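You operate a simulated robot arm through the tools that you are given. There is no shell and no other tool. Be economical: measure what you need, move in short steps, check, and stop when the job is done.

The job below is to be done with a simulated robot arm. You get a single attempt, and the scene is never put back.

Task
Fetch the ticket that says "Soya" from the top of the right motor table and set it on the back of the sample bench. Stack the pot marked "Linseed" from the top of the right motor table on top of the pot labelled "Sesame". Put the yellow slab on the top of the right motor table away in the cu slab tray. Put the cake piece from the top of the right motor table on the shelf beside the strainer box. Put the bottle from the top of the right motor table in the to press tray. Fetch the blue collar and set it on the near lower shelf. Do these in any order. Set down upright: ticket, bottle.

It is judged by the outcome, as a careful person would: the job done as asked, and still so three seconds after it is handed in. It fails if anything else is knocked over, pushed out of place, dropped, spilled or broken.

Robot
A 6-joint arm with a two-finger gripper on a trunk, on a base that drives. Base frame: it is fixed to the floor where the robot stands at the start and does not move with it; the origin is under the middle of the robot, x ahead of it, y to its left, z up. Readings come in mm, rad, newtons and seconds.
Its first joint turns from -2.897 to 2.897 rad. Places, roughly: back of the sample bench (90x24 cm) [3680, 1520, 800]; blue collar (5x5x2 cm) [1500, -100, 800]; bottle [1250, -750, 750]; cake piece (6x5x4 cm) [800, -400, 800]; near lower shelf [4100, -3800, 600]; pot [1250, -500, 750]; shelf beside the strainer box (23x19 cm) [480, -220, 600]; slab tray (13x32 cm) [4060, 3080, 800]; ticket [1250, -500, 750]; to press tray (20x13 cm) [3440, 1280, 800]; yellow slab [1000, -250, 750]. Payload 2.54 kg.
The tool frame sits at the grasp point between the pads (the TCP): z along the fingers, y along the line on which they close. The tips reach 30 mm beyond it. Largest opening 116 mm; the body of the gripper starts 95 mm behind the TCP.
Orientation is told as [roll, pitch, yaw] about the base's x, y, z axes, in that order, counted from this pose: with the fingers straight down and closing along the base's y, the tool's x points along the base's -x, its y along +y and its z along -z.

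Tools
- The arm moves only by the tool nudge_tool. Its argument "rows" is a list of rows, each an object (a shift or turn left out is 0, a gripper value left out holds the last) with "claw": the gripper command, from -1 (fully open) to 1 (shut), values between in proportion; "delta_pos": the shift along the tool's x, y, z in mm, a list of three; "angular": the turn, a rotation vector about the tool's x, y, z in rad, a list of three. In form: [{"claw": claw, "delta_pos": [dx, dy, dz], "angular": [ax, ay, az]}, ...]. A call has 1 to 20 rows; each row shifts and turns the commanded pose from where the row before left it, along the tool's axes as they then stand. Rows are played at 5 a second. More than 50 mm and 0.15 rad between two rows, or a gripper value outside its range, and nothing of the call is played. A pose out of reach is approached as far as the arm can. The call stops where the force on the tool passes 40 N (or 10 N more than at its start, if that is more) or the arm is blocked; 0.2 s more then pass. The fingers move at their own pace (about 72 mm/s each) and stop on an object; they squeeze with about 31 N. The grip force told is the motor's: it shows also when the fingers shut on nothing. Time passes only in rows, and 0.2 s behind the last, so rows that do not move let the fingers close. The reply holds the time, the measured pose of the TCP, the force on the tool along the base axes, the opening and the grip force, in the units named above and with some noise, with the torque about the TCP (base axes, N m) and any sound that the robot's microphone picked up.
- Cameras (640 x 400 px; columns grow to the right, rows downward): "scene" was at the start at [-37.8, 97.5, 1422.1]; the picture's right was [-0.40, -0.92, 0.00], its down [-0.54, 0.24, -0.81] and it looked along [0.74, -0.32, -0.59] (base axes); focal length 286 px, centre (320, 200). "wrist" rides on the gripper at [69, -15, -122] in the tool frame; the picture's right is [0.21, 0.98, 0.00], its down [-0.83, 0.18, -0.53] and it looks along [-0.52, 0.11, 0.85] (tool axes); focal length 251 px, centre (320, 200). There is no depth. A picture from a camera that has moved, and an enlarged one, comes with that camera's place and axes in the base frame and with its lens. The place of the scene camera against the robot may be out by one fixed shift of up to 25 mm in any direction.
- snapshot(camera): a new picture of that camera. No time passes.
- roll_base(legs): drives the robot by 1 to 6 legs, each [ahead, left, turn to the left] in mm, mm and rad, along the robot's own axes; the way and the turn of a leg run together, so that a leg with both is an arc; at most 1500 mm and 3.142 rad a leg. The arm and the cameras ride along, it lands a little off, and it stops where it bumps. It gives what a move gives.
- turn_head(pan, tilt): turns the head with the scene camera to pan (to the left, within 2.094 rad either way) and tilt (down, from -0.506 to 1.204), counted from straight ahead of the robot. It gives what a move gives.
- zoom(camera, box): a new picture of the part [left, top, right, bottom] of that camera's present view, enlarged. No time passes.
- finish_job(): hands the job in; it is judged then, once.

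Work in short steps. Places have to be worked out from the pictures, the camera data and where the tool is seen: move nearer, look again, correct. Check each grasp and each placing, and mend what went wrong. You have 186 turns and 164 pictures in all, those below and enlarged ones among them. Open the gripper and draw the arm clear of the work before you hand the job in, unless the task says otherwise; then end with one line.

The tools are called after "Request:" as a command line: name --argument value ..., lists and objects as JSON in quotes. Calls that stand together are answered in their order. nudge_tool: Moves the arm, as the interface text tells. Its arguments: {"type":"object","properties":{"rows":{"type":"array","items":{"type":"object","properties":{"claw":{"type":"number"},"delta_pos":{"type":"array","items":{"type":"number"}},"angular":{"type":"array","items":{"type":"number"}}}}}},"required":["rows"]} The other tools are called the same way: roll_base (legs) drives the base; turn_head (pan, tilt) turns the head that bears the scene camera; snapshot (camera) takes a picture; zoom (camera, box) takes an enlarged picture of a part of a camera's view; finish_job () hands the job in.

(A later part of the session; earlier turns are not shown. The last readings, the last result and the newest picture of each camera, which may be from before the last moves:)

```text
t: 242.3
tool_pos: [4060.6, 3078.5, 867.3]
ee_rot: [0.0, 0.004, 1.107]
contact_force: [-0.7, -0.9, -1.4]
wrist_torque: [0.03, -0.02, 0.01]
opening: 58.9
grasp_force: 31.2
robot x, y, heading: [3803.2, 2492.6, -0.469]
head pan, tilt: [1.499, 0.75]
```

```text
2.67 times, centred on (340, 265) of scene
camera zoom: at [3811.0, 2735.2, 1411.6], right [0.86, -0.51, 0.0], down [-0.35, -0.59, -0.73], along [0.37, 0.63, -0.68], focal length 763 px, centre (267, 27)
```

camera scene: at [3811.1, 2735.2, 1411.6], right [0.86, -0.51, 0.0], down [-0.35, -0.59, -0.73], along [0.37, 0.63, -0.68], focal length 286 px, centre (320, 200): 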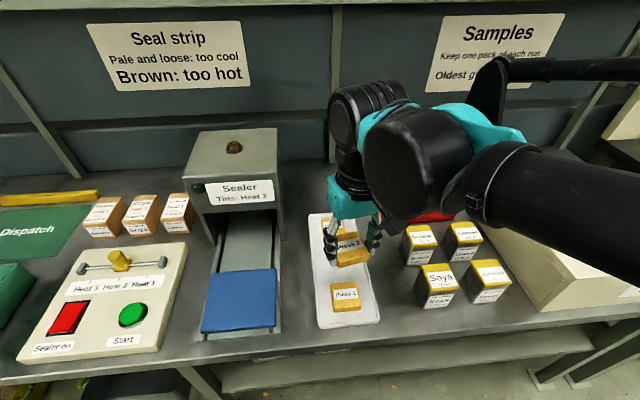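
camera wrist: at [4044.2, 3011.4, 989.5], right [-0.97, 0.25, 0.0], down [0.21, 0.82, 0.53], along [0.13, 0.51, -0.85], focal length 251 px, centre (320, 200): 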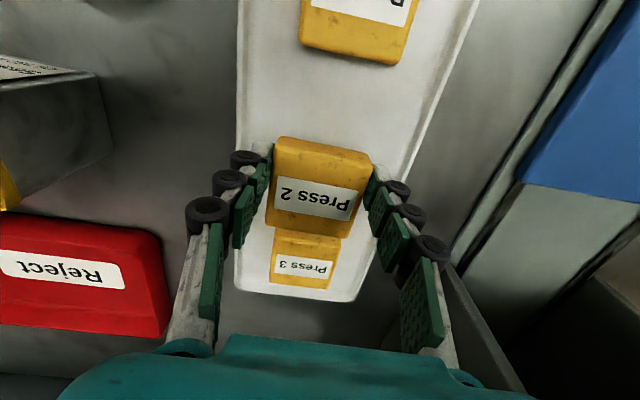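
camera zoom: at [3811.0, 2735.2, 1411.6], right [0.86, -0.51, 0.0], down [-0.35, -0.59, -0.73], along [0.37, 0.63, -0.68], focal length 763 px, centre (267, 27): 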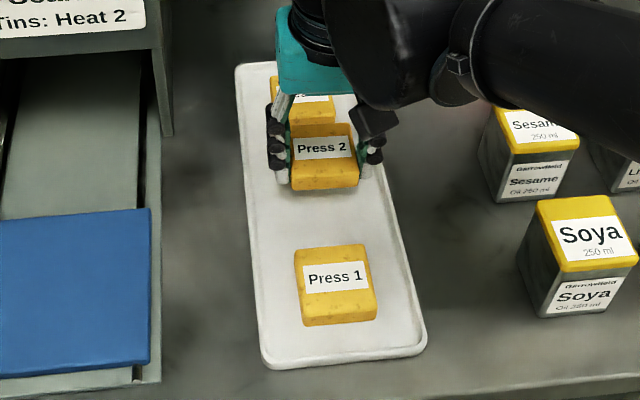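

Centred between Press 1 and Press 3. Lower to contact.

Request:
nudge_tool --rows '[{"delta_pos": [0, 0, 12]}, {"delta_pos": [0, 0, 10]}, {"delta_pos": [0, 0, 3]}, {"delta_pos": [0, 0, 3]}, {"delta_pos": [0, 0, 3]}, {"delta_pos": [0, 0, 3]}]'

Request:
zoom --camera "scene" --box '[260, 190, 420, 340]'

```text
t: 243.7
tool_pos: [4062.4, 3077.6, 837.0]
ee_rot: [-0.001, 0.004, 1.107]
contact_force: [0.1, 2.2, 28.8]
wrist_torque: [0.08, 0.0, 0.01]
opening: 59.4
grasp_force: 30.5
robot x, y, heading: [3806.9, 2497.1, -0.47]
head pan, tilt: [1.499, 0.75]
```

```text
2.67 times, centred on (340, 265) of scene
camera zoom: at [3810.7, 2734.5, 1411.7], right [0.86, -0.51, 0.0], down [-0.35, -0.59, -0.73], along [0.37, 0.63, -0.68], focal length 763 px, centre (267, 27)
```

zoom: 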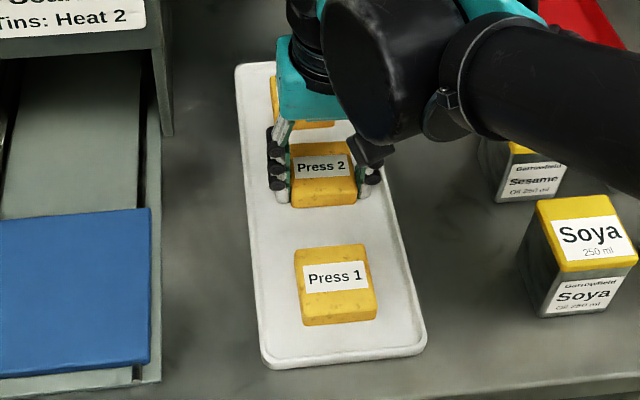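

Contact. Release (moderate opening) and lift.

Request:
nudge_tool --rows '[{"delta_pos": [0, 0, -1.5]}, {"claw": -0.2}, {"claw": -0.4}, {"delta_pos": [0, 0, -20]}, {"delta_pos": [0, 0, -40]}, {"delta_pos": [0, 0, -45]}, {"delta_pos": [0, 0, -45]}]'

Request:
zoom --camera "scene" --box '[260, 190, 420, 340]'

```text
t: 245.3
tool_pos: [4062.9, 3079.5, 988.1]
ee_rot: [0.0, 0.002, 1.108]
contact_force: [0.6, -0.8, 0.0]
wrist_torque: [-0.01, 0.03, 0.01]
opening: 81.1
grasp_force: 0.1
robot x, y, heading: [3805.9, 2488.9, -0.464]
head pan, tilt: [1.499, 0.75]
```

```text
2.67 times, centred on (340, 265) of scene
camera zoom: at [3811.1, 2735.3, 1411.6], right [0.86, -0.51, 0.0], down [-0.35, -0.59, -0.73], along [0.37, 0.63, -0.68], focal length 763 px, centre (267, 27)
```

zoom: 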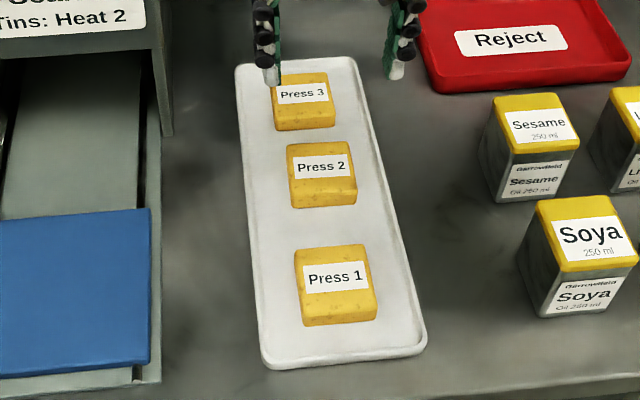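

Slab placed in the cut-slab tray. Retract and retrace the corridor.

Request:
nudge_tool --rows '[{"delta_pos": [40, 0, -5]}, {"delta_pos": [40, 0, -5]}, {"delta_pos": [40, 0, 0]}]'

Request:
roll_base --legs '[[0, -440, 0], [-1400, 0, 0], [-120, 0, 0], [0, -800, 0], [0, -760, 0]]'

```text
t: 246.1
tool_pos: [4007.9, 2971.0, 1001.6]
ee_rot: [-0.001, 0.003, 1.106]
contact_force: [0.4, 1.4, -1.0]
wrist_torque: [-0.02, 0.0, -0.02]
opening: 81.0
grasp_force: 0.0
robot x, y, heading: [3802.8, 2492.6, -0.465]
head pan, tilt: [1.499, 0.75]
```

```text
t: 263.6
tool_pos: [1778.1, 1858.7, 999.0]
ee_rot: [0.0, 0.004, 1.108]
contact_force: [1.1, 0.4, -0.5]
wrist_torque: [0.0, -0.01, 0.03]
opening: 81.1
grasp_force: 0.1
robot x, y, heading: [1578.3, 1379.0, -0.464]
head pan, tilt: [1.499, 0.75]
```

Turn to the table heading and approach the front for the cake.

Request:
roll_base --legs '[[0, 0, 1.6], [0, 0, 1.581], [-130, 900, 0]]'

Request:
turn_head --pan 1.4 --tilt 0.7

Request:
snapshot --camera "scene"

```text
t: 276.1
tool_pos: [1155.2, 21.2, 1000.0]
ee_rot: [-0.001, 0.003, -1.988]
contact_force: [-0.7, -0.8, 0.2]
wrist_torque: [-0.03, -0.03, 0.0]
opening: 81.0
grasp_force: 0.0
robot x, y, heading: [1332.7, 504.4, 2.719]
head pan, tilt: [1.499, 0.75]
```

```text
t: 276.8
tool_pos: [1154.5, 21.1, 1000.4]
ee_rot: [-0.001, 0.004, -1.989]
contact_force: [1.1, -0.2, -0.1]
wrist_torque: [-0.01, 0.0, -0.01]
opening: 81.4
grasp_force: 0.0
robot x, y, heading: [1336.3, 511.4, 2.721]
head pan, tilt: [1.4, 0.7]
```

```text
53 pictures are left
camera scene: at [1337.3, 233.8, 1415.8], right [-0.83, 0.56, 0.0], down [0.36, 0.54, -0.76], along [-0.43, -0.64, -0.64], focal length 286 px, centre (320, 200)
```

scene: 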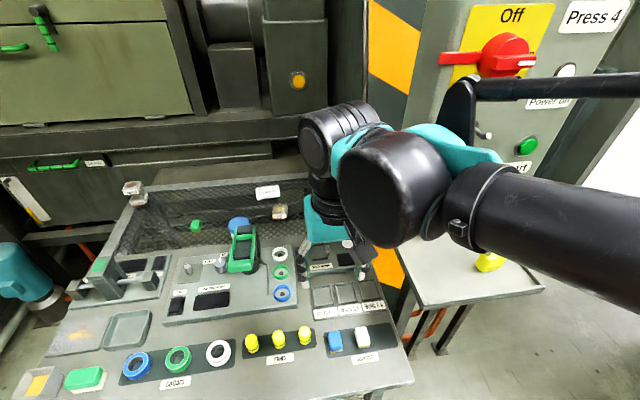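

Close in another 125 mm at u≈600.

Request:
roll_base --legs '[[-28, 125, 0]]'

Request:
nudge_tool --rows '[{"delta_pos": [-45, 0, 0], "claw": -0.5}, {"delta_pos": [-45, 0, 0]}, {"delta_pos": [-45, -10, 5]}, {"delta_pos": [-45, -10, 5]}, {"delta_pos": [-45, -10, 10]}, {"delta_pos": [-45, -10, 10]}]'

Request:
snapshot --camera "wrist"

Request:
snapshot --camera "scene"

```text
t: 278.1
tool_pos: [1128.9, -105.1, 1000.5]
ee_rot: [0.002, 0.004, -1.99]
contact_force: [0.3, 0.1, -0.2]
wrist_torque: [0.0, 0.01, -0.02]
opening: 81.3
grasp_force: 0.0
robot x, y, heading: [1309.7, 381.1, 2.719]
head pan, tilt: [1.4, 0.7]
```

```text
t: 279.5
tool_pos: [981.4, -334.7, 969.8]
ee_rot: [-0.003, 0.004, -1.991]
contact_force: [1.3, -0.2, 1.1]
wrist_torque: [-0.03, 0.02, 0.01]
opening: 86.8
grasp_force: 0.0
robot x, y, heading: [1306.1, 382.2, 2.72]
head pan, tilt: [1.4, 0.7]
```

```text
52 pictures are left
camera wrist: at [996.4, -264.4, 1093.1], right [0.98, -0.2, 0.0], down [-0.17, -0.83, 0.53], along [-0.11, -0.52, -0.85], focal length 251 px, centre (320, 200)
```

wrist: 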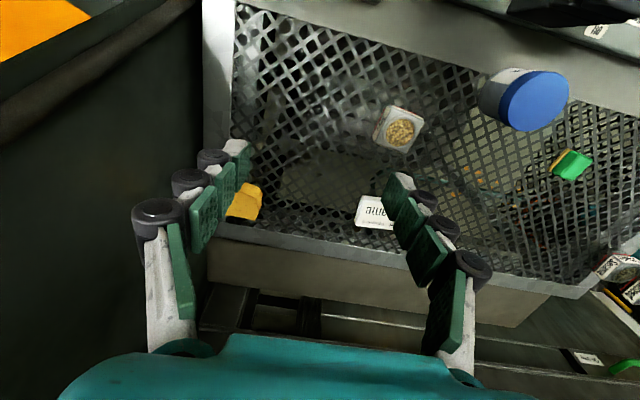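

```text
51 pictures are left
camera scene: at [1311.4, 106.8, 1415.9], right [-0.83, 0.56, 0.0], down [0.36, 0.53, -0.77], along [-0.43, -0.64, -0.64], focal length 286 px, centre (320, 200)
```

scene: 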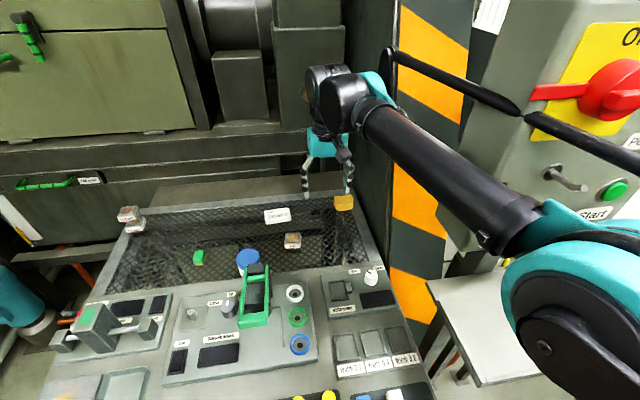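

Request:
zoom --camera "wrist" --box '[190, 150, 310, 250]'

Request:
zoom --camera "scene" --box '[290, 150, 410, 260]'

```text
4.00 times, centred on (250, 200) of wrist
camera zoom: at [996.4, -264.4, 1093.1], right [0.98, -0.2, 0.0], down [-0.17, -0.83, 0.53], along [-0.11, -0.52, -0.85], focal length 1006 px, centre (600, 200)
```

zoom: 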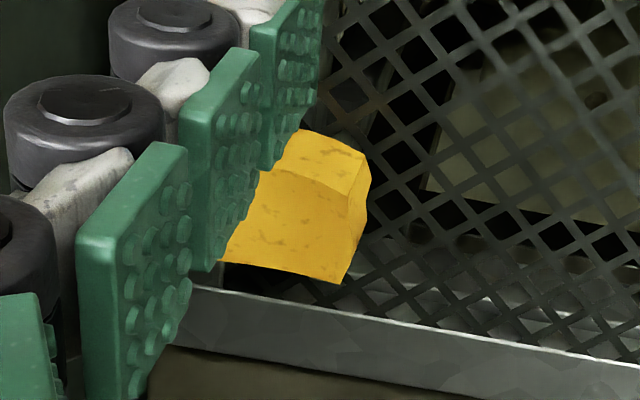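

```text
3.64 times, centred on (350, 205) of scene
camera zoom: at [1311.4, 106.8, 1415.9], right [-0.83, 0.56, 0.0], down [0.36, 0.53, -0.77], along [-0.43, -0.64, -0.64], focal length 1041 px, centre (211, 182)
```

zoom: 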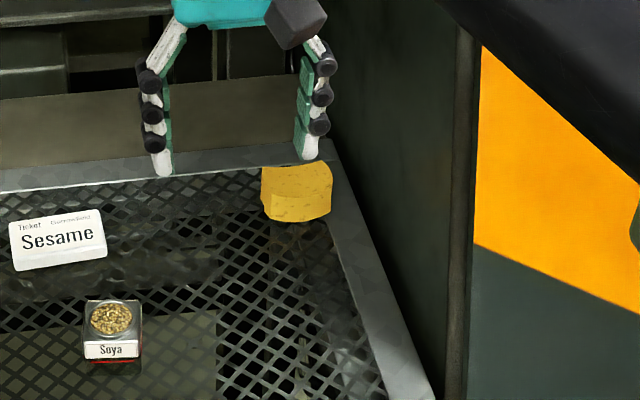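

Tilt the gripper outward ~32°, then approach partway to the cake.

Request:
nudge_tool --rows '[{"angular": [0, -0.14, 0]}, {"angular": [0, -0.14, 0]}, {"angular": [0, -0.14, 0]}, {"angular": [0, -0.14, 0]}, {"delta_pos": [-8, -29, 35]}, {"delta_pos": [-8, -29, 35]}, {"delta_pos": [-8, -28, 35]}, {"delta_pos": [0, 0, 25]}]'

Request:
snapshot --camera "wrist"

Request:
snapshot --camera "scene"

```text
t: 281.5
tool_pos: [904.8, -397.0, 874.1]
ee_rot: [-0.005, -0.556, -1.953]
contact_force: [-1.3, 0.1, 0.5]
wrist_torque: [0.02, 0.02, 0.0]
opening: 86.8
grasp_force: 0.2
robot x, y, heading: [1318.2, 375.9, 2.733]
head pan, tilt: [1.4, 0.7]
stopped in row 8: the arm was blocked; the commanded pose is now the measured one
```

```text
48 pictures are left
camera wrist: at [937.0, -275.8, 941.4], right [0.97, -0.2, -0.12], down [0.01, -0.46, 0.89], along [-0.23, -0.87, -0.44], focal length 251 px, centre (320, 200)
```

wrist: 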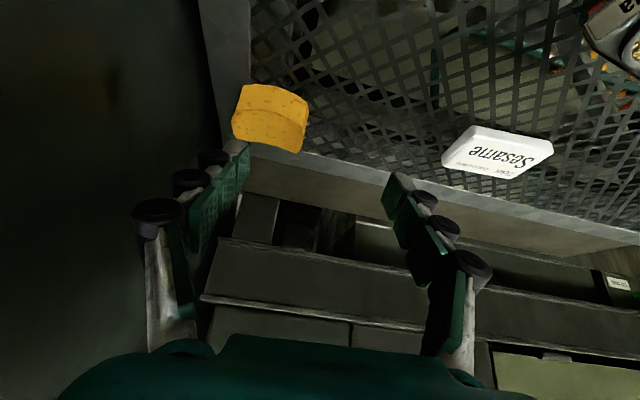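

```text
47 pictures are left
camera scene: at [1324.8, 102.5, 1415.9], right [-0.84, 0.55, 0.0], down [0.35, 0.54, -0.77], along [-0.42, -0.64, -0.64], focal length 286 px, centre (320, 200)
```

scene: 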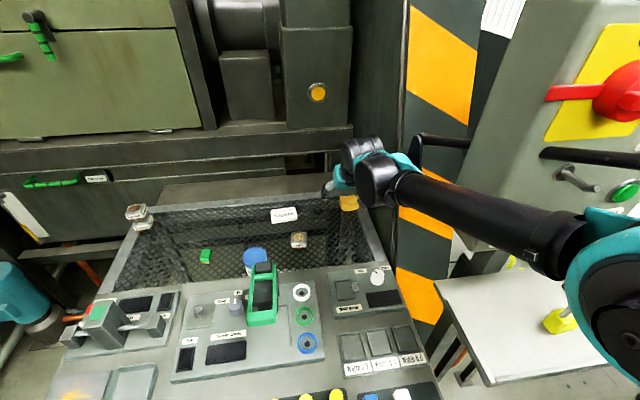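

The wrist is up against the hopper side panel; this approach is too tight. Back out, untilt, and instead approach from the east lane.

Request:
nudge_tool --rows '[{"delta_pos": [0, 10, -25]}, {"delta_pos": [8, 28, -35]}, {"delta_pos": [8, 29, -35]}, {"delta_pos": [8, 29, -35]}, {"delta_pos": [30, 20, -30]}, {"angular": [0, 0.14, 0]}, {"angular": [0, 0.14, 0]}, {"angular": [0, 0.14, 0]}, {"angular": [0, 0.14, 0]}, {"delta_pos": [45, 0, 0]}, {"delta_pos": [45, 0, 0]}, {"delta_pos": [45, 0, 0]}, {"delta_pos": [45, 0, 0]}]'

Request:
snapshot --camera "scene"

```text
t: 284.3
tool_pos: [1122.5, -152.2, 979.0]
ee_rot: [-0.001, 0.005, -1.963]
contact_force: [-0.5, 0.4, 0.0]
wrist_torque: [0.06, 0.0, -0.04]
opening: 86.8
grasp_force: 0.1
robot x, y, heading: [1312.4, 377.2, 2.733]
head pan, tilt: [1.4, 0.7]
```

```text
46 pictures are left
camera scene: at [1319.4, 101.7, 1415.8], right [-0.84, 0.55, 0.0], down [0.35, 0.54, -0.76], along [-0.42, -0.64, -0.64], focal length 286 px, centre (320, 200)
```

scene: 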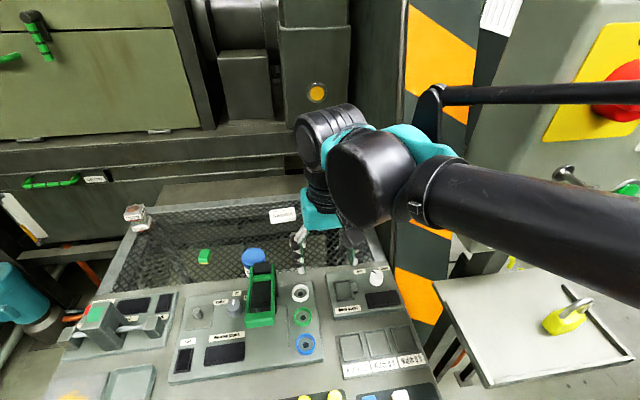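

All intact. The blue collar (≈(1511,-135)) is within reach from here, so pick it now.

Request:
nudge_tool --rows '[{"delta_pos": [20, 42, 0]}, {"delta_pos": [20, 42, 0]}, {"delta_pos": [20, 42, 0]}, {"delta_pos": [20, 42, 0]}, {"delta_pos": [20, 42, 0]}, {"delta_pos": [20, 42, 0]}, {"delta_pos": [20, 42, 0]}, {"delta_pos": [22, 42, 30]}]'

Request:
snapshot --camera "wrist"

```text
refused: row 8 steps farther than a row can; nothing moved
```

```text
45 pictures are left
camera wrist: at [1134.1, -83.0, 1102.0], right [0.98, -0.17, 0.0], down [-0.15, -0.83, 0.53], along [-0.09, -0.52, -0.85], focal length 251 px, centre (320, 200)
```

wrist: 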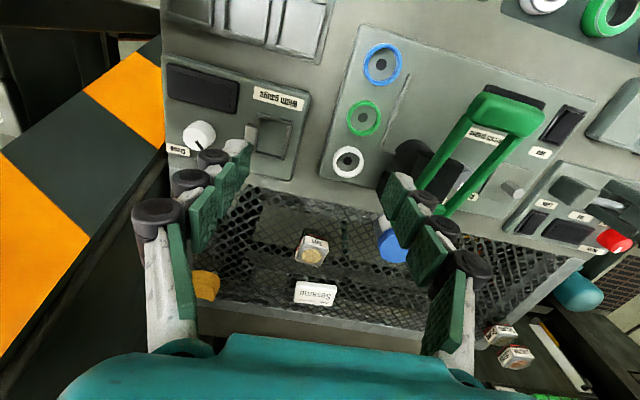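

The valve handle top is ≈z 898; raise slightly first and use smaller steps.

Request:
nudge_tool --rows '[{"delta_pos": [0, 0, -25]}, {"delta_pos": [20, 42, 0]}, {"delta_pos": [20, 42, 0]}, {"delta_pos": [20, 42, 0]}, {"delta_pos": [20, 42, 0]}, {"delta_pos": [20, 42, 0]}, {"delta_pos": [20, 42, 0]}, {"delta_pos": [20, 42, 0]}, {"delta_pos": [22, 42, 0]}, {"delta_pos": [0, 0, 40]}, {"delta_pos": [0, 0, 40]}]'

Request:
snapshot --camera "wrist"

```text
t: 286.7
tool_pos: [1483.2, -136.7, 927.5]
ee_rot: [0.004, 0.006, -1.972]
contact_force: [0.8, -0.3, -0.2]
wrist_torque: [0.0, -0.02, 0.01]
opening: 87.0
grasp_force: 0.1
robot x, y, heading: [1314.2, 374.8, 2.732]
head pan, tilt: [1.4, 0.7]
```

```text
44 pictures are left
camera wrist: at [1495.6, -66.0, 1049.8], right [0.98, -0.18, 0.01], down [-0.16, -0.83, 0.53], along [-0.09, -0.52, -0.85], focal length 251 px, centre (320, 200)
```

wrist: 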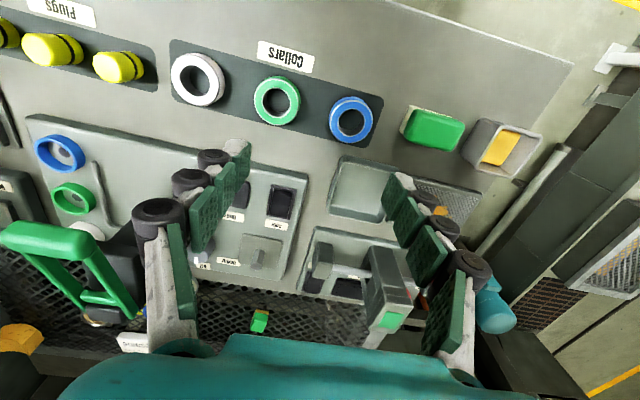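

Collar ≈(1518,-140). Narrow the opening, align and descend to z≈830.

Request:
nudge_tool --rows '[{"delta_pos": [10, 33, 0], "claw": -0.25}, {"delta_pos": [0, 0, 45]}, {"delta_pos": [0, 0, 45]}, {}]'

Request:
snapshot --camera "wrist"

```text
t: 287.9
tool_pos: [1493.6, -146.2, 840.7]
ee_rot: [0.006, 0.009, -2.003]
contact_force: [-0.4, 0.2, 0.2]
wrist_torque: [-0.01, 0.05, 0.01]
opening: 72.6
grasp_force: 0.1
robot x, y, heading: [1313.1, 374.5, 2.725]
head pan, tilt: [1.4, 0.7]
stopped in row 4: the arm was blocked; the commanded pose is now the measured one
```

```text
43 pictures are left
camera wrist: at [1507.2, -76.9, 962.9], right [0.98, -0.21, 0.01], down [-0.18, -0.83, 0.53], along [-0.11, -0.52, -0.85], focal length 251 px, centre (320, 200)
```

wrist: 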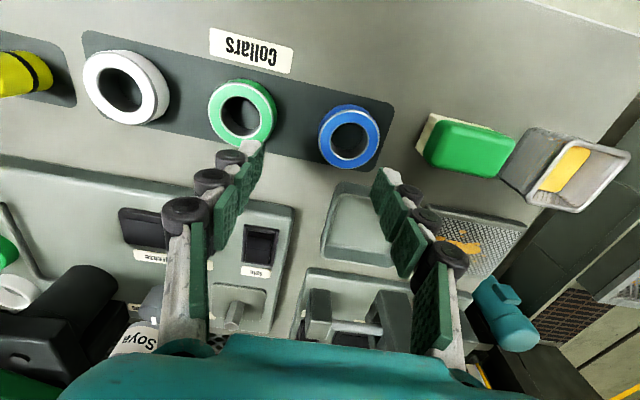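

The arm is blocked by the head region (target is behind-left). Raise, shift the base east ~350 mm, then come back to the collar.

Request:
nudge_tool --rows '[{"delta_pos": [0, 0, -45]}, {"delta_pos": [0, -10, -45]}, {"delta_pos": [-20, -30, -30]}, {"delta_pos": [-20, -35, -30]}, {"delta_pos": [0, -45, 0]}, {"delta_pos": [0, -45, 0]}]'

Request:
roll_base --legs '[[-350, 0, 0]]'

Request:
snapshot --camera "wrist"

```text
refused: row 4 steps farther than a row can; nothing moved
```

```text
t: 290.1
tool_pos: [1812.3, -289.4, 840.5]
ee_rot: [0.005, 0.01, -2.007]
contact_force: [0.5, 0.4, 1.1]
wrist_torque: [-0.04, 0.02, 0.03]
opening: 72.7
grasp_force: 0.1
robot x, y, heading: [1637.3, 235.1, 2.727]
head pan, tilt: [1.4, 0.7]
```

```text
42 pictures are left
camera wrist: at [1826.1, -220.0, 962.5], right [0.98, -0.22, 0.01], down [-0.19, -0.83, 0.53], along [-0.11, -0.52, -0.85], focal length 251 px, centre (320, 200)
```

wrist: 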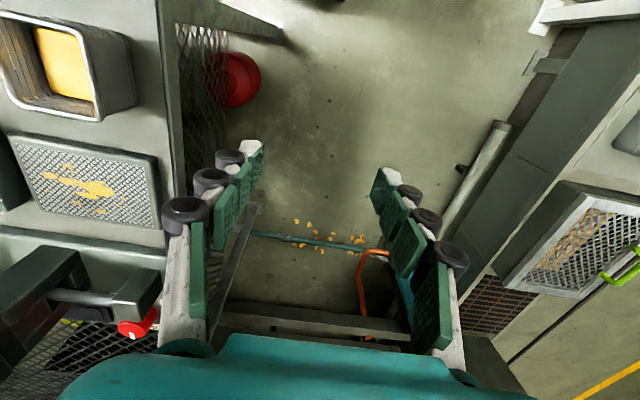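

The arm move was refused and the base moved with the gripper lowish; raise now and check nothing was disturbed.

Request:
nudge_tool --rows '[{"delta_pos": [0, 0, -45]}, {"delta_pos": [0, 0, -45]}, {"delta_pos": [0, 0, -45]}]'

Request:
snapshot --camera "scene"

```text
t: 290.9
tool_pos: [1810.9, -295.9, 976.4]
ee_rot: [0.0, 0.007, -2.015]
contact_force: [0.9, -0.4, 0.2]
wrist_torque: [-0.02, -0.03, 0.0]
opening: 72.9
grasp_force: 0.1
robot x, y, heading: [1636.0, 238.5, 2.727]
head pan, tilt: [1.4, 0.7]
```

```text
41 pictures are left
camera scene: at [1634.1, -43.4, 1414.9], right [-0.83, 0.55, 0.0], down [0.36, 0.54, -0.76], along [-0.42, -0.63, -0.65], focal length 286 px, centre (320, 200)
```

scene: 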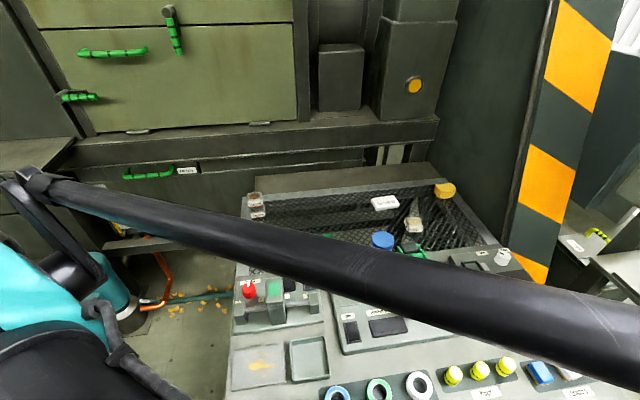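

Request:
nudge_tool --rows '[{"delta_pos": [2, -45, 0]}, {"delta_pos": [2, -45, 0]}, {"delta_pos": [2, -45, 0]}, {"delta_pos": [2, -45, 0]}, {"delta_pos": [2, -45, 0]}, {"delta_pos": [2, -45, 0]}, {"delta_pos": [2, -45, 0]}, {"delta_pos": [0, -15, 30]}, {}]'

Request:
snapshot --camera "wrist"

Request:
snapshot --camera "scene"

```text
t: 292.9
tool_pos: [1524.3, -136.9, 943.6]
ee_rot: [-0.001, 0.003, -2.006]
contact_force: [-0.3, 0.1, -0.1]
wrist_torque: [0.0, 0.01, 0.0]
opening: 72.4
grasp_force: 0.1
robot x, y, heading: [1635.4, 232.8, 2.723]
head pan, tilt: [1.4, 0.7]
```

```text
40 pictures are left
camera wrist: at [1539.7, -66.9, 1066.3], right [0.98, -0.22, 0.0], down [-0.19, -0.83, 0.53], along [-0.12, -0.52, -0.85], focal length 251 px, centre (320, 200)
```

wrist: 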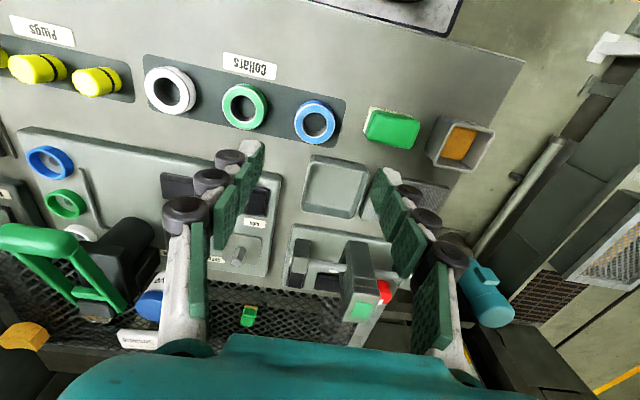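

```text
39 pictures are left
camera scene: at [1639.2, -38.9, 1415.9], right [-0.83, 0.55, 0.0], down [0.36, 0.54, -0.76], along [-0.42, -0.64, -0.64], focal length 286 px, centre (320, 200)
```

scene: 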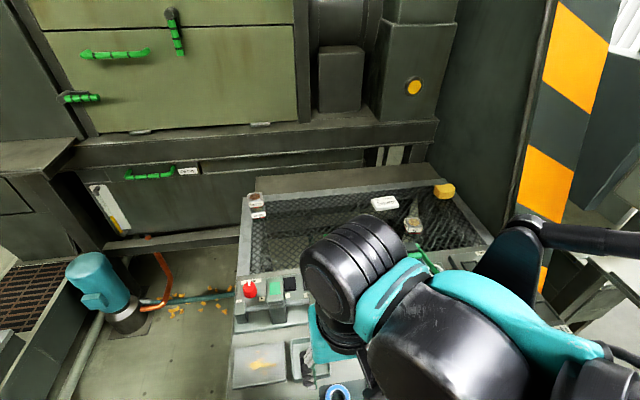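

Everything appears undisturbed. Align on the collar and descend to z≈825.

Request:
nudge_tool --rows '[{"delta_pos": [-5, -5.5, 0]}, {"delta_pos": [0, 0, 40]}, {"delta_pos": [0, 0, 40]}, {"delta_pos": [0, 0, 38]}, {}]'

Request:
snapshot --camera "wrist"

```text
t: 294.1
tool_pos: [1516.9, -138.5, 826.8]
ee_rot: [-0.001, 0.004, -2.007]
contact_force: [0.3, -0.2, 0.1]
wrist_torque: [0.0, -0.04, 0.0]
opening: 72.3
grasp_force: 0.0
robot x, y, heading: [1632.7, 236.7, 2.726]
head pan, tilt: [1.4, 0.7]
```

```text
38 pictures are left
camera wrist: at [1532.7, -69.1, 950.1], right [0.98, -0.22, 0.0], down [-0.19, -0.83, 0.53], along [-0.12, -0.52, -0.85], focal length 251 px, centre (320, 200)
```

wrist: 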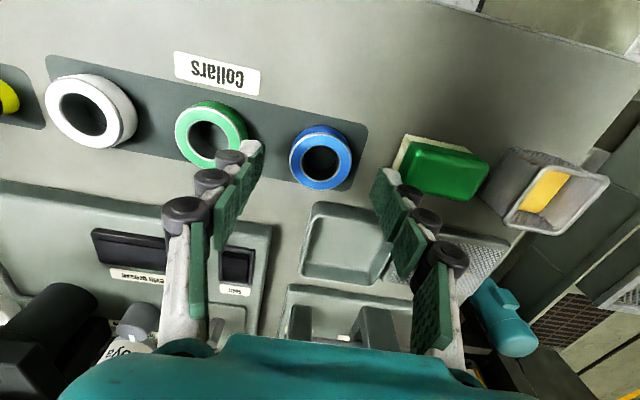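

Request:
nudge_tool --rows '[{"delta_pos": [-1, 0, 12]}, {"delta_pos": [0, 0, 10]}, {"delta_pos": [0, 0, 10]}, {}]'

Request:
snapshot --camera "wrist"

```text
t: 295.1
tool_pos: [1515.6, -139.9, 794.8]
ee_rot: [-0.001, 0.004, -2.005]
contact_force: [-0.1, -0.9, -0.1]
wrist_torque: [-0.01, 0.02, -0.01]
opening: 72.4
grasp_force: 0.1
robot x, y, heading: [1637.8, 236.6, 2.727]
head pan, tilt: [1.4, 0.7]
```

```text
37 pictures are left
camera wrist: at [1531.9, -69.8, 917.3], right [0.98, -0.22, 0.0], down [-0.19, -0.83, 0.53], along [-0.12, -0.52, -0.85], focal length 251 px, centre (320, 200)
```

wrist: 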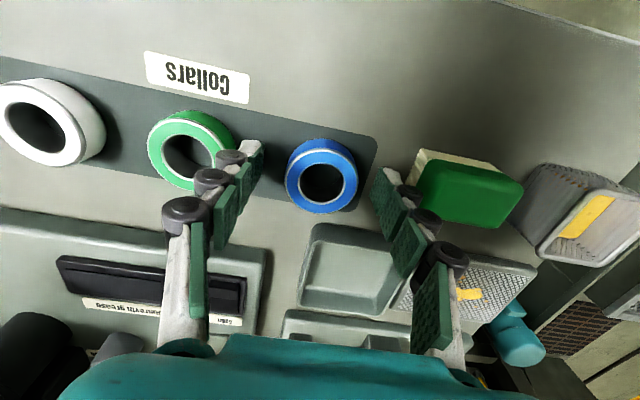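

Request:
nudge_tool --rows '[{"delta_pos": [0, 0, 4]}, {"delta_pos": [0, 0, 3]}, {"claw": 0.0}, {"claw": 0.2}, {"claw": 1}, {}, {}]'

Request:
snapshot --camera "wrist"

```text
t: 296.1
tool_pos: [1516.8, -140.5, 789.1]
ee_rot: [-0.001, 0.003, -2.005]
contact_force: [4.2, -0.3, 27.2]
wrist_torque: [-0.09, -0.03, -0.03]
opening: 45.8
grasp_force: 36.9
robot x, y, heading: [1631.2, 236.3, 2.724]
head pan, tilt: [1.4, 0.7]
stopped in row 4: the force on the tool passed its limit at 46 N (the readings are from after the stop); the commanded pose is now the measured one
```

```text
36 pictures are left
camera wrist: at [1532.3, -69.9, 911.6], right [0.98, -0.22, 0.0], down [-0.19, -0.83, 0.53], along [-0.12, -0.52, -0.85], focal length 251 px, centre (320, 200)
```

wrist: 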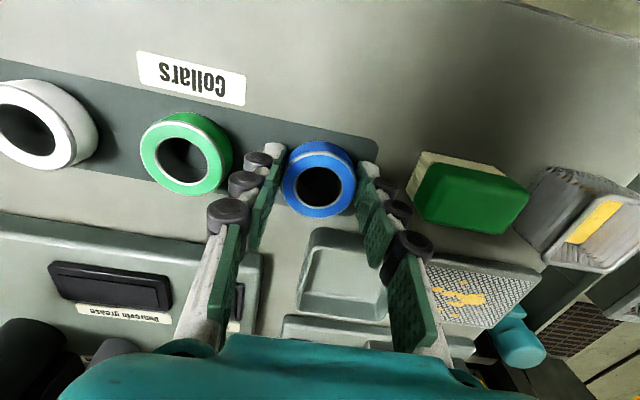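

Fingers on the collar (45.8 mm). Relieve 2 mm and close fully.

Request:
nudge_tool --rows '[{"delta_pos": [0, 0, -2], "claw": 1}, {}, {}, {"delta_pos": [0, 0, -20]}, {"delta_pos": [0, 0, -40]}, {"delta_pos": [0, 0, -45]}, {"delta_pos": [0, 0, -45]}, {}]'

Request:
snapshot --camera "wrist"

```text
t: 297.9
tool_pos: [1515.5, -140.5, 941.5]
ee_rot: [-0.001, 0.003, -2.006]
contact_force: [0.2, -0.8, -0.7]
wrist_torque: [-0.02, 0.04, 0.05]
opening: 45.6
grasp_force: 31.2
robot x, y, heading: [1637.1, 233.1, 2.729]
head pan, tilt: [1.4, 0.7]
```

```text
35 pictures are left
camera wrist: at [1531.2, -70.6, 1063.4], right [0.98, -0.22, 0.0], down [-0.19, -0.83, 0.53], along [-0.12, -0.52, -0.85], focal length 251 px, centre (320, 200)
```

wrist: 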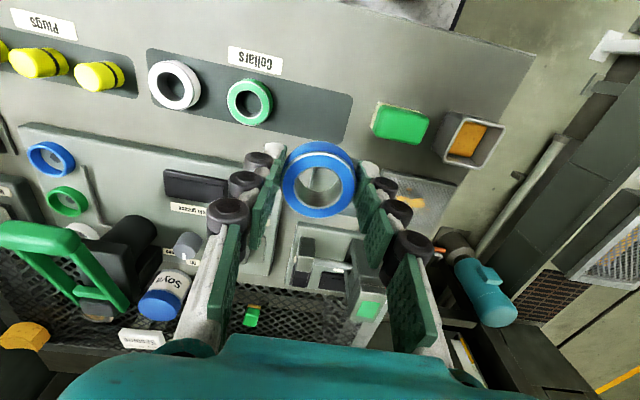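

Collar held. Drive out east and look toward the south aisle for the shelf.

Request:
roll_base --legs '[[0, -380, 0], [0, 0, -1.59], [0, 0, -1.59], [1200, 540, 0]]'

Request:
turn_head --pan -0.25 --tilt 0.3

Request:
snapshot --camera "scene"

```text
t: 314.2
tool_pos: [3225.7, 926.0, 940.6]
ee_rot: [0.001, 0.003, 1.094]
contact_force: [-0.2, -0.6, 0.2]
wrist_torque: [0.02, -0.02, 0.01]
opening: 45.4
grasp_force: 31.5
robot x, y, heading: [3091.7, 553.8, -0.459]
head pan, tilt: [1.4, 0.7]
```

```text
t: 315.9
tool_pos: [3226.6, 927.4, 939.7]
ee_rot: [0.0, 0.003, 1.094]
contact_force: [1.0, 0.1, -1.5]
wrist_torque: [-0.02, -0.01, 0.02]
opening: 45.6
grasp_force: 31.5
robot x, y, heading: [3092.3, 556.4, -0.457]
head pan, tilt: [-0.25, 0.3]
```

```text
34 pictures are left
camera scene: at [3122.5, 665.9, 1452.0], right [-0.65, -0.76, 0.0], down [-0.23, 0.19, -0.96], along [0.73, -0.62, -0.3], focal length 286 px, centre (320, 200)
```

scene: 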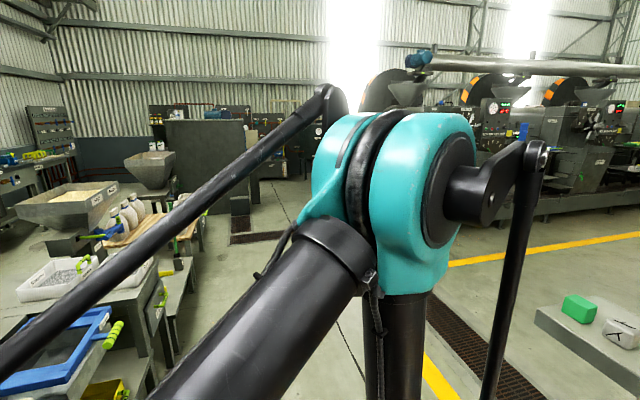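

Target is across the aisle to the south. Drive ahead 750, turn right to face south, and look.

Request:
roll_base --legs '[[750, 0, 0], [0, 0, -0.8], [600, 0, 0]]'

Request:
turn_head --pan 0.0 --tilt 0.35

Request:
snapshot --camera "scene"

```text
t: 325.1
tool_pos: [4307.1, -176.8, 941.1]
ee_rot: [0.002, 0.002, 0.289]
contact_force: [-0.5, -1.0, -1.2]
wrist_torque: [0.02, 0.02, -0.04]
opening: 45.7
grasp_force: 30.7
robot x, y, heading: [3946.2, -334.9, -1.26]
head pan, tilt: [-0.25, 0.3]
```

```text
t: 325.8
tool_pos: [4306.6, -176.7, 941.3]
ee_rot: [0.0, 0.005, 0.291]
contact_force: [0.1, 0.4, -1.5]
wrist_torque: [0.02, 0.03, 0.01]
opening: 45.6
grasp_force: 31.1
robot x, y, heading: [3947.5, -332.9, -1.259]
head pan, tilt: [0.0, 0.351]
```

```text
33 pictures are left
camera scene: at [4083.3, -282.3, 1447.3], right [-0.95, -0.31, 0.0], down [-0.11, 0.33, -0.94], along [0.29, -0.89, -0.34], focal length 286 px, centre (320, 200)
```

scene: 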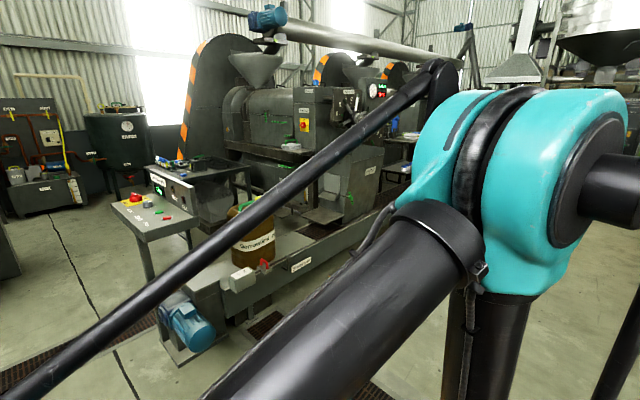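

The arm hides the target direction; turn right 0.6 rad so it appears on the left and look.

Request:
roll_base --legs '[[0, 0, -0.65]]'

Request:
turn_head --pan 0.35 --tilt 0.3

Request:
snapshot --camera "scene"

```text
t: 328.0
tool_pos: [4329.6, -431.8, 940.9]
ee_rot: [0.001, 0.003, -0.374]
contact_force: [0.2, 0.4, -1.1]
wrist_torque: [-0.03, 0.01, -0.02]
opening: 45.3
grasp_force: 30.6
robot x, y, heading: [3947.1, -335.4, -1.926]
head pan, tilt: [0.0, 0.351]
```

```text
t: 328.8
tool_pos: [4329.3, -431.8, 940.7]
ee_rot: [-0.001, 0.003, -0.372]
contact_force: [-0.7, 0.4, -2.0]
wrist_torque: [0.02, -0.02, 0.05]
opening: 45.7
grasp_force: 31.5
robot x, y, heading: [3939.8, -334.7, -1.923]
head pan, tilt: [0.351, 0.3]
```

```text
32 pictures are left
camera scene: at [4130.8, -386.3, 1452.0], right [-1.0, 0.0, 0.0], down [0.0, 0.3, -0.96], along [0.0, -0.96, -0.3], focal length 286 px, centre (320, 200)
```

scene: 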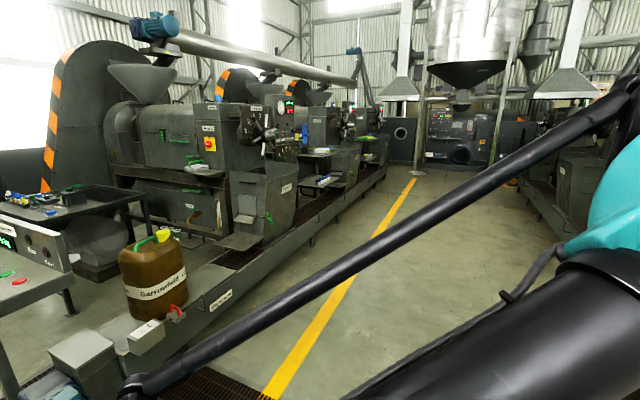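

Request:
zoom --camera "scene" --box '[250, 110, 400, 220]'

```text
3.64 times, centred on (325, 165) of scene
camera zoom: at [4130.8, -386.3, 1452.0], right [-1.0, 0.0, 0.0], down [0.0, 0.3, -0.96], along [0.0, -0.96, -0.3], focal length 1041 px, centre (302, 327)
```

zoom: 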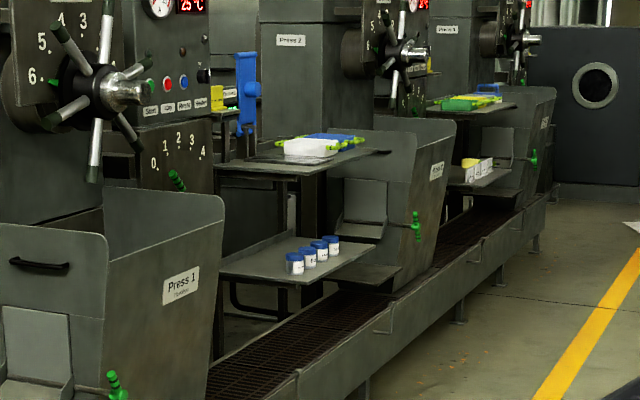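

The lower shelf with blue-capped pots is the goal (z≈600, under an upper shelf ~375 mm above). Align to heading -2.07 and drive down the aisle.

Request:
roll_base --legs '[[0, 0, -0.145], [1350, 540, 0], [1250, 500, 0]]'

Request:
turn_head --pan 0.6 --tilt 0.55

Request:
snapshot --camera "scene"

```text
t: 343.1
tool_pos: [3930.4, -3287.9, 940.0]
ee_rot: [0.0, 0.004, -0.533]
contact_force: [-0.9, -0.6, -1.1]
wrist_torque: [0.03, -0.01, 0.02]
opening: 45.7
grasp_force: 30.9
robot x, y, heading: [3569.5, -3134.5, -2.081]
head pan, tilt: [0.351, 0.3]
```

```text
t: 343.9
tool_pos: [3931.5, -3288.0, 940.0]
ee_rot: [-0.001, 0.004, -0.533]
contact_force: [-0.5, -0.3, -1.6]
wrist_torque: [-0.01, 0.03, -0.03]
opening: 45.4
grasp_force: 30.7
robot x, y, heading: [3570.7, -3133.6, -2.079]
head pan, tilt: [0.6, 0.55]
```

```text
30 pictures are left
camera scene: at [3768.1, -3209.1, 1429.1], right [-1.0, -0.09, 0.0], down [-0.05, 0.52, -0.85], along [0.07, -0.85, -0.52], focal length 286 px, centre (320, 200)
```

scene: 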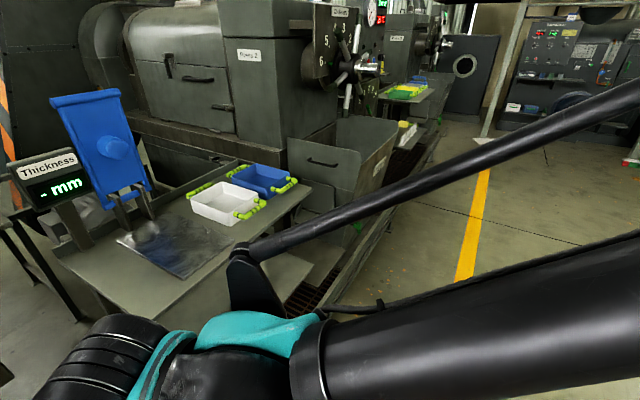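

Drive ahead 350 so the shelf is directly left, then tilt and lower the gripper to view the lower shelf with the wrist camera.

Request:
roll_base --legs '[[350, 0, 0]]'

Request:
nudge_tool --rows '[{"angular": [0, -0.14, 0]}, {"angular": [0, -0.14, 0]}, {"angular": [0, -0.14, 0]}, {"angular": [0, -0.14, 0]}, {"delta_pos": [22, 0, 36]}, {"delta_pos": [22, 0, 36]}, {"delta_pos": [22, 0, 36]}, {"delta_pos": [22, 0, 36]}]'

Request:
snapshot --camera "wrist"

Request:
turn_head --pan 1.1 --tilt 0.7

Request:
snapshot --camera "scene"

```text
t: 346.1
tool_pos: [3761.4, -3588.9, 940.4]
ee_rot: [-0.001, 0.004, -0.53]
contact_force: [0.1, 0.5, -1.4]
wrist_torque: [0.02, 0.01, -0.02]
opening: 45.1
grasp_force: 31.4
robot x, y, heading: [3398.3, -3439.3, -2.083]
head pan, tilt: [0.6, 0.55]
```

```text
t: 347.9
tool_pos: [3762.2, -3590.1, 774.9]
ee_rot: [-0.001, -0.556, -0.529]
contact_force: [0.3, -0.6, -1.9]
wrist_torque: [0.01, 0.01, -0.01]
opening: 45.4
grasp_force: 30.7
robot x, y, heading: [3402.7, -3437.4, -2.076]
head pan, tilt: [0.6, 0.55]
```

```text
29 pictures are left
camera wrist: at [3649.6, -3539.7, 841.8], right [0.34, 0.94, -0.11], down [0.45, -0.05, 0.89], along [0.83, -0.35, -0.44], focal length 251 px, centre (320, 200)
```

wrist: 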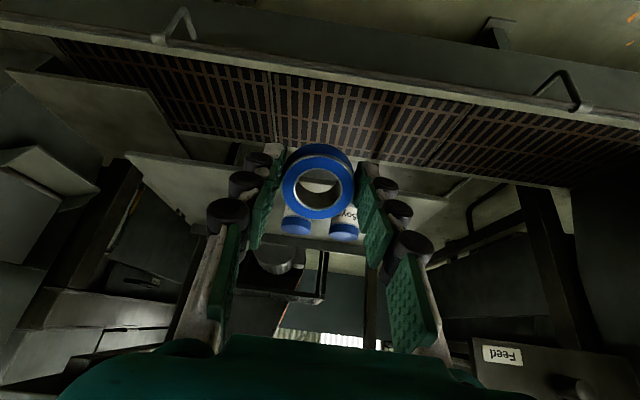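

```text
t: 348.9
tool_pos: [3763.4, -3590.4, 775.1]
ee_rot: [-0.001, -0.557, -0.529]
contact_force: [-0.1, 0.0, -0.2]
wrist_torque: [0.02, 0.02, -0.01]
opening: 45.3
grasp_force: 31.0
robot x, y, heading: [3400.0, -3438.0, -2.081]
head pan, tilt: [1.1, 0.7]
```

```text
28 pictures are left
camera scene: at [3638.1, -3492.0, 1415.9], right [-0.83, -0.56, 0.0], down [-0.36, 0.54, -0.77], along [0.43, -0.64, -0.64], focal length 286 px, centre (320, 200)
```

scene: 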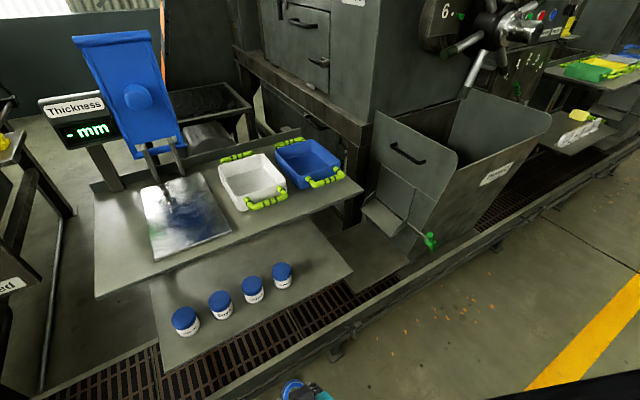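

The lower shelf lies under the upper one (z≈975), right end free beside the four pots. Reposition base, tilt a little more and look again with the wrist camera before inserting.

Request:
roll_base --legs '[[150, 100, 0]]'

Request:
nudge_tool --rows '[{"angular": [0, -0.14, 0]}, {"delta_pos": [28, 0, 32]}, {"delta_pos": [20, -25, 24]}, {"delta_pos": [-30, -25, 25]}, {"delta_pos": [-30, -10, 25]}]'

Request:
snapshot --camera "wrist"

Request:
turn_head --pan 1.3 --tilt 0.8

Request:
snapshot --camera "scene"

```text
t: 350.4
tool_pos: [3779.2, -3766.6, 775.9]
ee_rot: [0.0, -0.557, -0.521]
contact_force: [0.0, 0.1, -1.0]
wrist_torque: [0.02, 0.03, -0.01]
opening: 45.4
grasp_force: 31.0
robot x, y, heading: [3412.3, -3613.5, -2.077]
head pan, tilt: [1.1, 0.7]
```

```text
t: 351.6
tool_pos: [3842.9, -3849.8, 767.8]
ee_rot: [-0.001, -0.698, -0.523]
contact_force: [-0.1, 0.1, -1.0]
wrist_torque: [-0.03, 0.01, -0.02]
opening: 45.4
grasp_force: 30.4
out of reach, approached as far as the arm can: row 2, 3
robot x, y, heading: [3415.1, -3616.2, -2.074]
head pan, tilt: [1.1, 0.7]
```

```text
27 pictures are left
camera wrist: at [3721.7, -3795.3, 817.3], right [0.35, 0.93, -0.14], down [0.34, 0.01, 0.94], along [0.87, -0.37, -0.31], focal length 251 px, centre (320, 200)
```

wrist: 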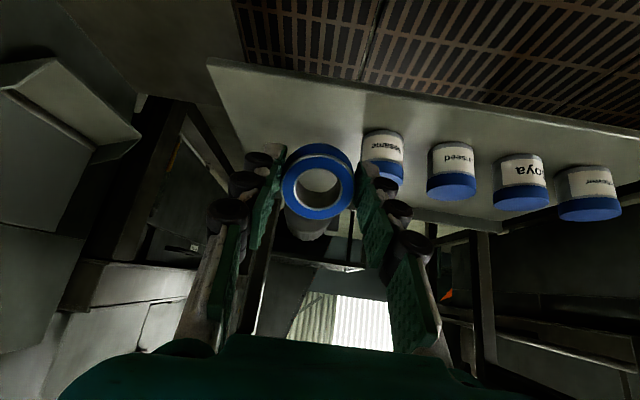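

```text
t: 352.3
tool_pos: [3842.1, -3847.9, 767.9]
ee_rot: [-0.003, -0.697, -0.524]
contact_force: [0.1, 0.1, -0.6]
wrist_torque: [-0.02, 0.03, 0.0]
opening: 45.3
grasp_force: 30.9
robot x, y, heading: [3414.1, -3612.6, -2.071]
head pan, tilt: [1.3, 0.799]
```

```text
26 pictures are left
camera scene: at [3663.3, -3656.1, 1407.6], right [-0.7, -0.71, 0.0], down [-0.51, 0.5, -0.7], along [0.5, -0.49, -0.72], focal length 286 px, centre (320, 200)
```

scene: 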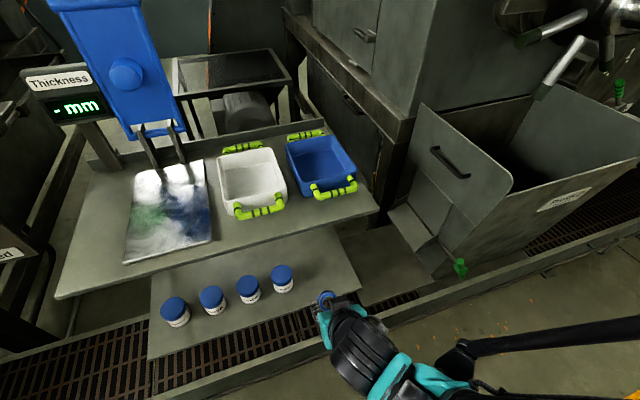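

Shelf corner ≈(3869,-4018), Sesame pot ≈(4049,-3844). Target ≈(3992,-3951). Insert with combined outward/down moves to z≈690.

Request:
nudge_tool --rows '[{"delta_pos": [-17.7, -3, 35]}, {"delta_pos": [-17.7, -3, 35]}, {"delta_pos": [-17.7, -3, 35]}, {"delta_pos": [-17.7, -3, 35]}, {"delta_pos": [-17.7, -2, 35]}, {}]'

Request:
snapshot --camera "wrist"

Request:
zoom --camera "scene" --box '[220, 220, 440, 380]'

```text
t: 353.7
tool_pos: [3991.4, -3950.0, 690.9]
ee_rot: [-0.002, -0.697, -0.524]
contact_force: [-0.5, 1.1, -2.1]
wrist_torque: [0.03, 0.05, 0.01]
opening: 45.5
grasp_force: 30.9
robot x, y, heading: [3415.6, -3615.5, -2.074]
head pan, tilt: [1.3, 0.799]
```

```text
25 pictures are left
camera wrist: at [3871.1, -3895.8, 741.0], right [0.35, 0.93, -0.14], down [0.34, 0.01, 0.94], along [0.87, -0.37, -0.31], focal length 251 px, centre (320, 200)
```

wrist: 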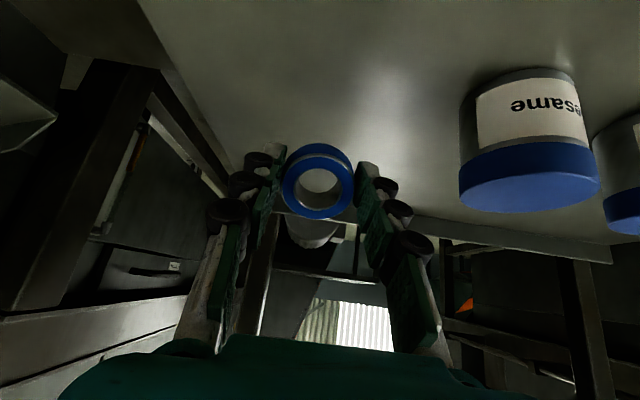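

```text
2.50 times, centred on (330, 300) of scene
camera zoom: at [3663.4, -3656.0, 1407.6], right [-0.7, -0.71, 0.0], down [-0.51, 0.5, -0.7], along [0.5, -0.49, -0.72], focal length 715 px, centre (295, -50)
```

zoom: 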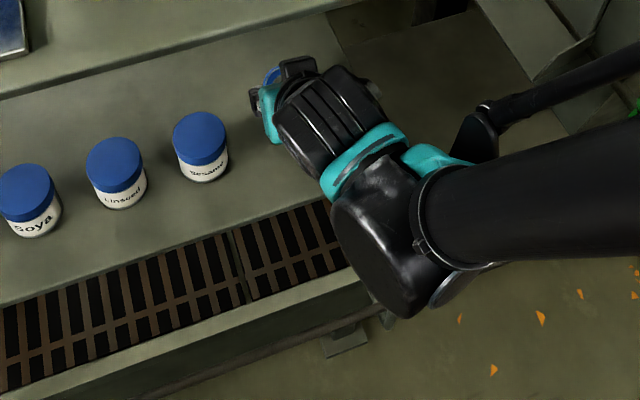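

Over the shelf with room around. Lower straight down to contact.

Request:
nudge_tool --rows '[{"delta_pos": [9.6, 0, 11.5]}, {"delta_pos": [9.6, 0, 11.5]}, {"delta_pos": [2.6, 0, 3.1]}, {"delta_pos": [2.6, 0, 3.1]}, {"delta_pos": [1.9, 0, 2.3]}, {"delta_pos": [1.9, 0, 2.3]}]'

Request:
snapshot --camera "wrist"

```text
t: 355.1
tool_pos: [3992.2, -3949.5, 649.8]
ee_rot: [-0.003, -0.702, -0.523]
contact_force: [-5.1, 1.8, 16.5]
wrist_torque: [0.15, -0.05, 0.04]
opening: 45.5
grasp_force: 30.9
robot x, y, heading: [3412.7, -3611.1, -2.078]
head pan, tilt: [1.3, 0.799]
stopped in row 6: the force on the tool passed its limit at 50 N (the readings are from after the stop); the commanded pose is now the measured one
```

```text
23 pictures are left
camera wrist: at [3870.3, -3896.3, 698.2], right [0.35, 0.93, -0.14], down [0.34, 0.01, 0.94], along [0.87, -0.37, -0.31], focal length 251 px, centre (320, 200)
```

wrist: 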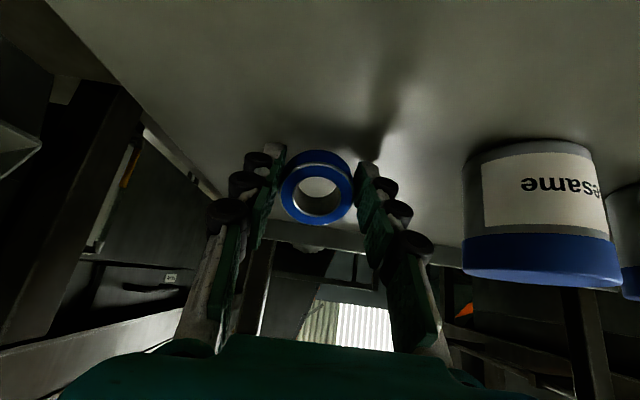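

Contact. Release gently and let the collar settle flat.

Request:
nudge_tool --rows '[{"claw": 0.15}, {"claw": 0.05}, {"claw": -0.1}, {"claw": -0.3}, {}]'

Request:
snapshot --camera "wrist"

```text
t: 356.3
tool_pos: [3991.5, -3950.7, 648.4]
ee_rot: [-0.002, -0.7, -0.523]
contact_force: [0.7, -0.3, -0.1]
wrist_torque: [-0.02, -0.01, 0.0]
opening: 75.5
grasp_force: 0.1
robot x, y, heading: [3410.7, -3612.8, -2.075]
head pan, tilt: [1.3, 0.799]
```

```text
22 pictures are left
camera wrist: at [3870.8, -3896.5, 697.5], right [0.35, 0.93, -0.14], down [0.34, 0.01, 0.94], along [0.87, -0.37, -0.31], focal length 251 px, centre (320, 200)
```

wrist: 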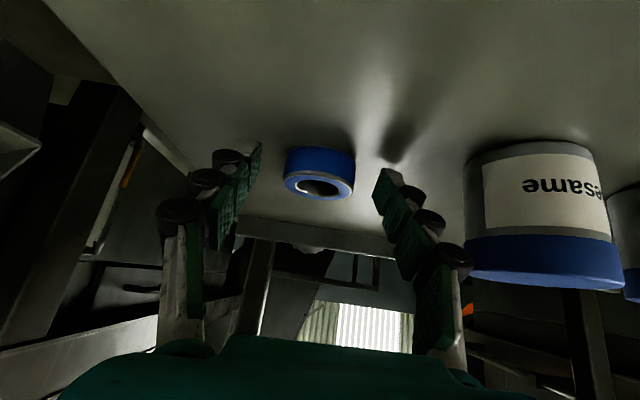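

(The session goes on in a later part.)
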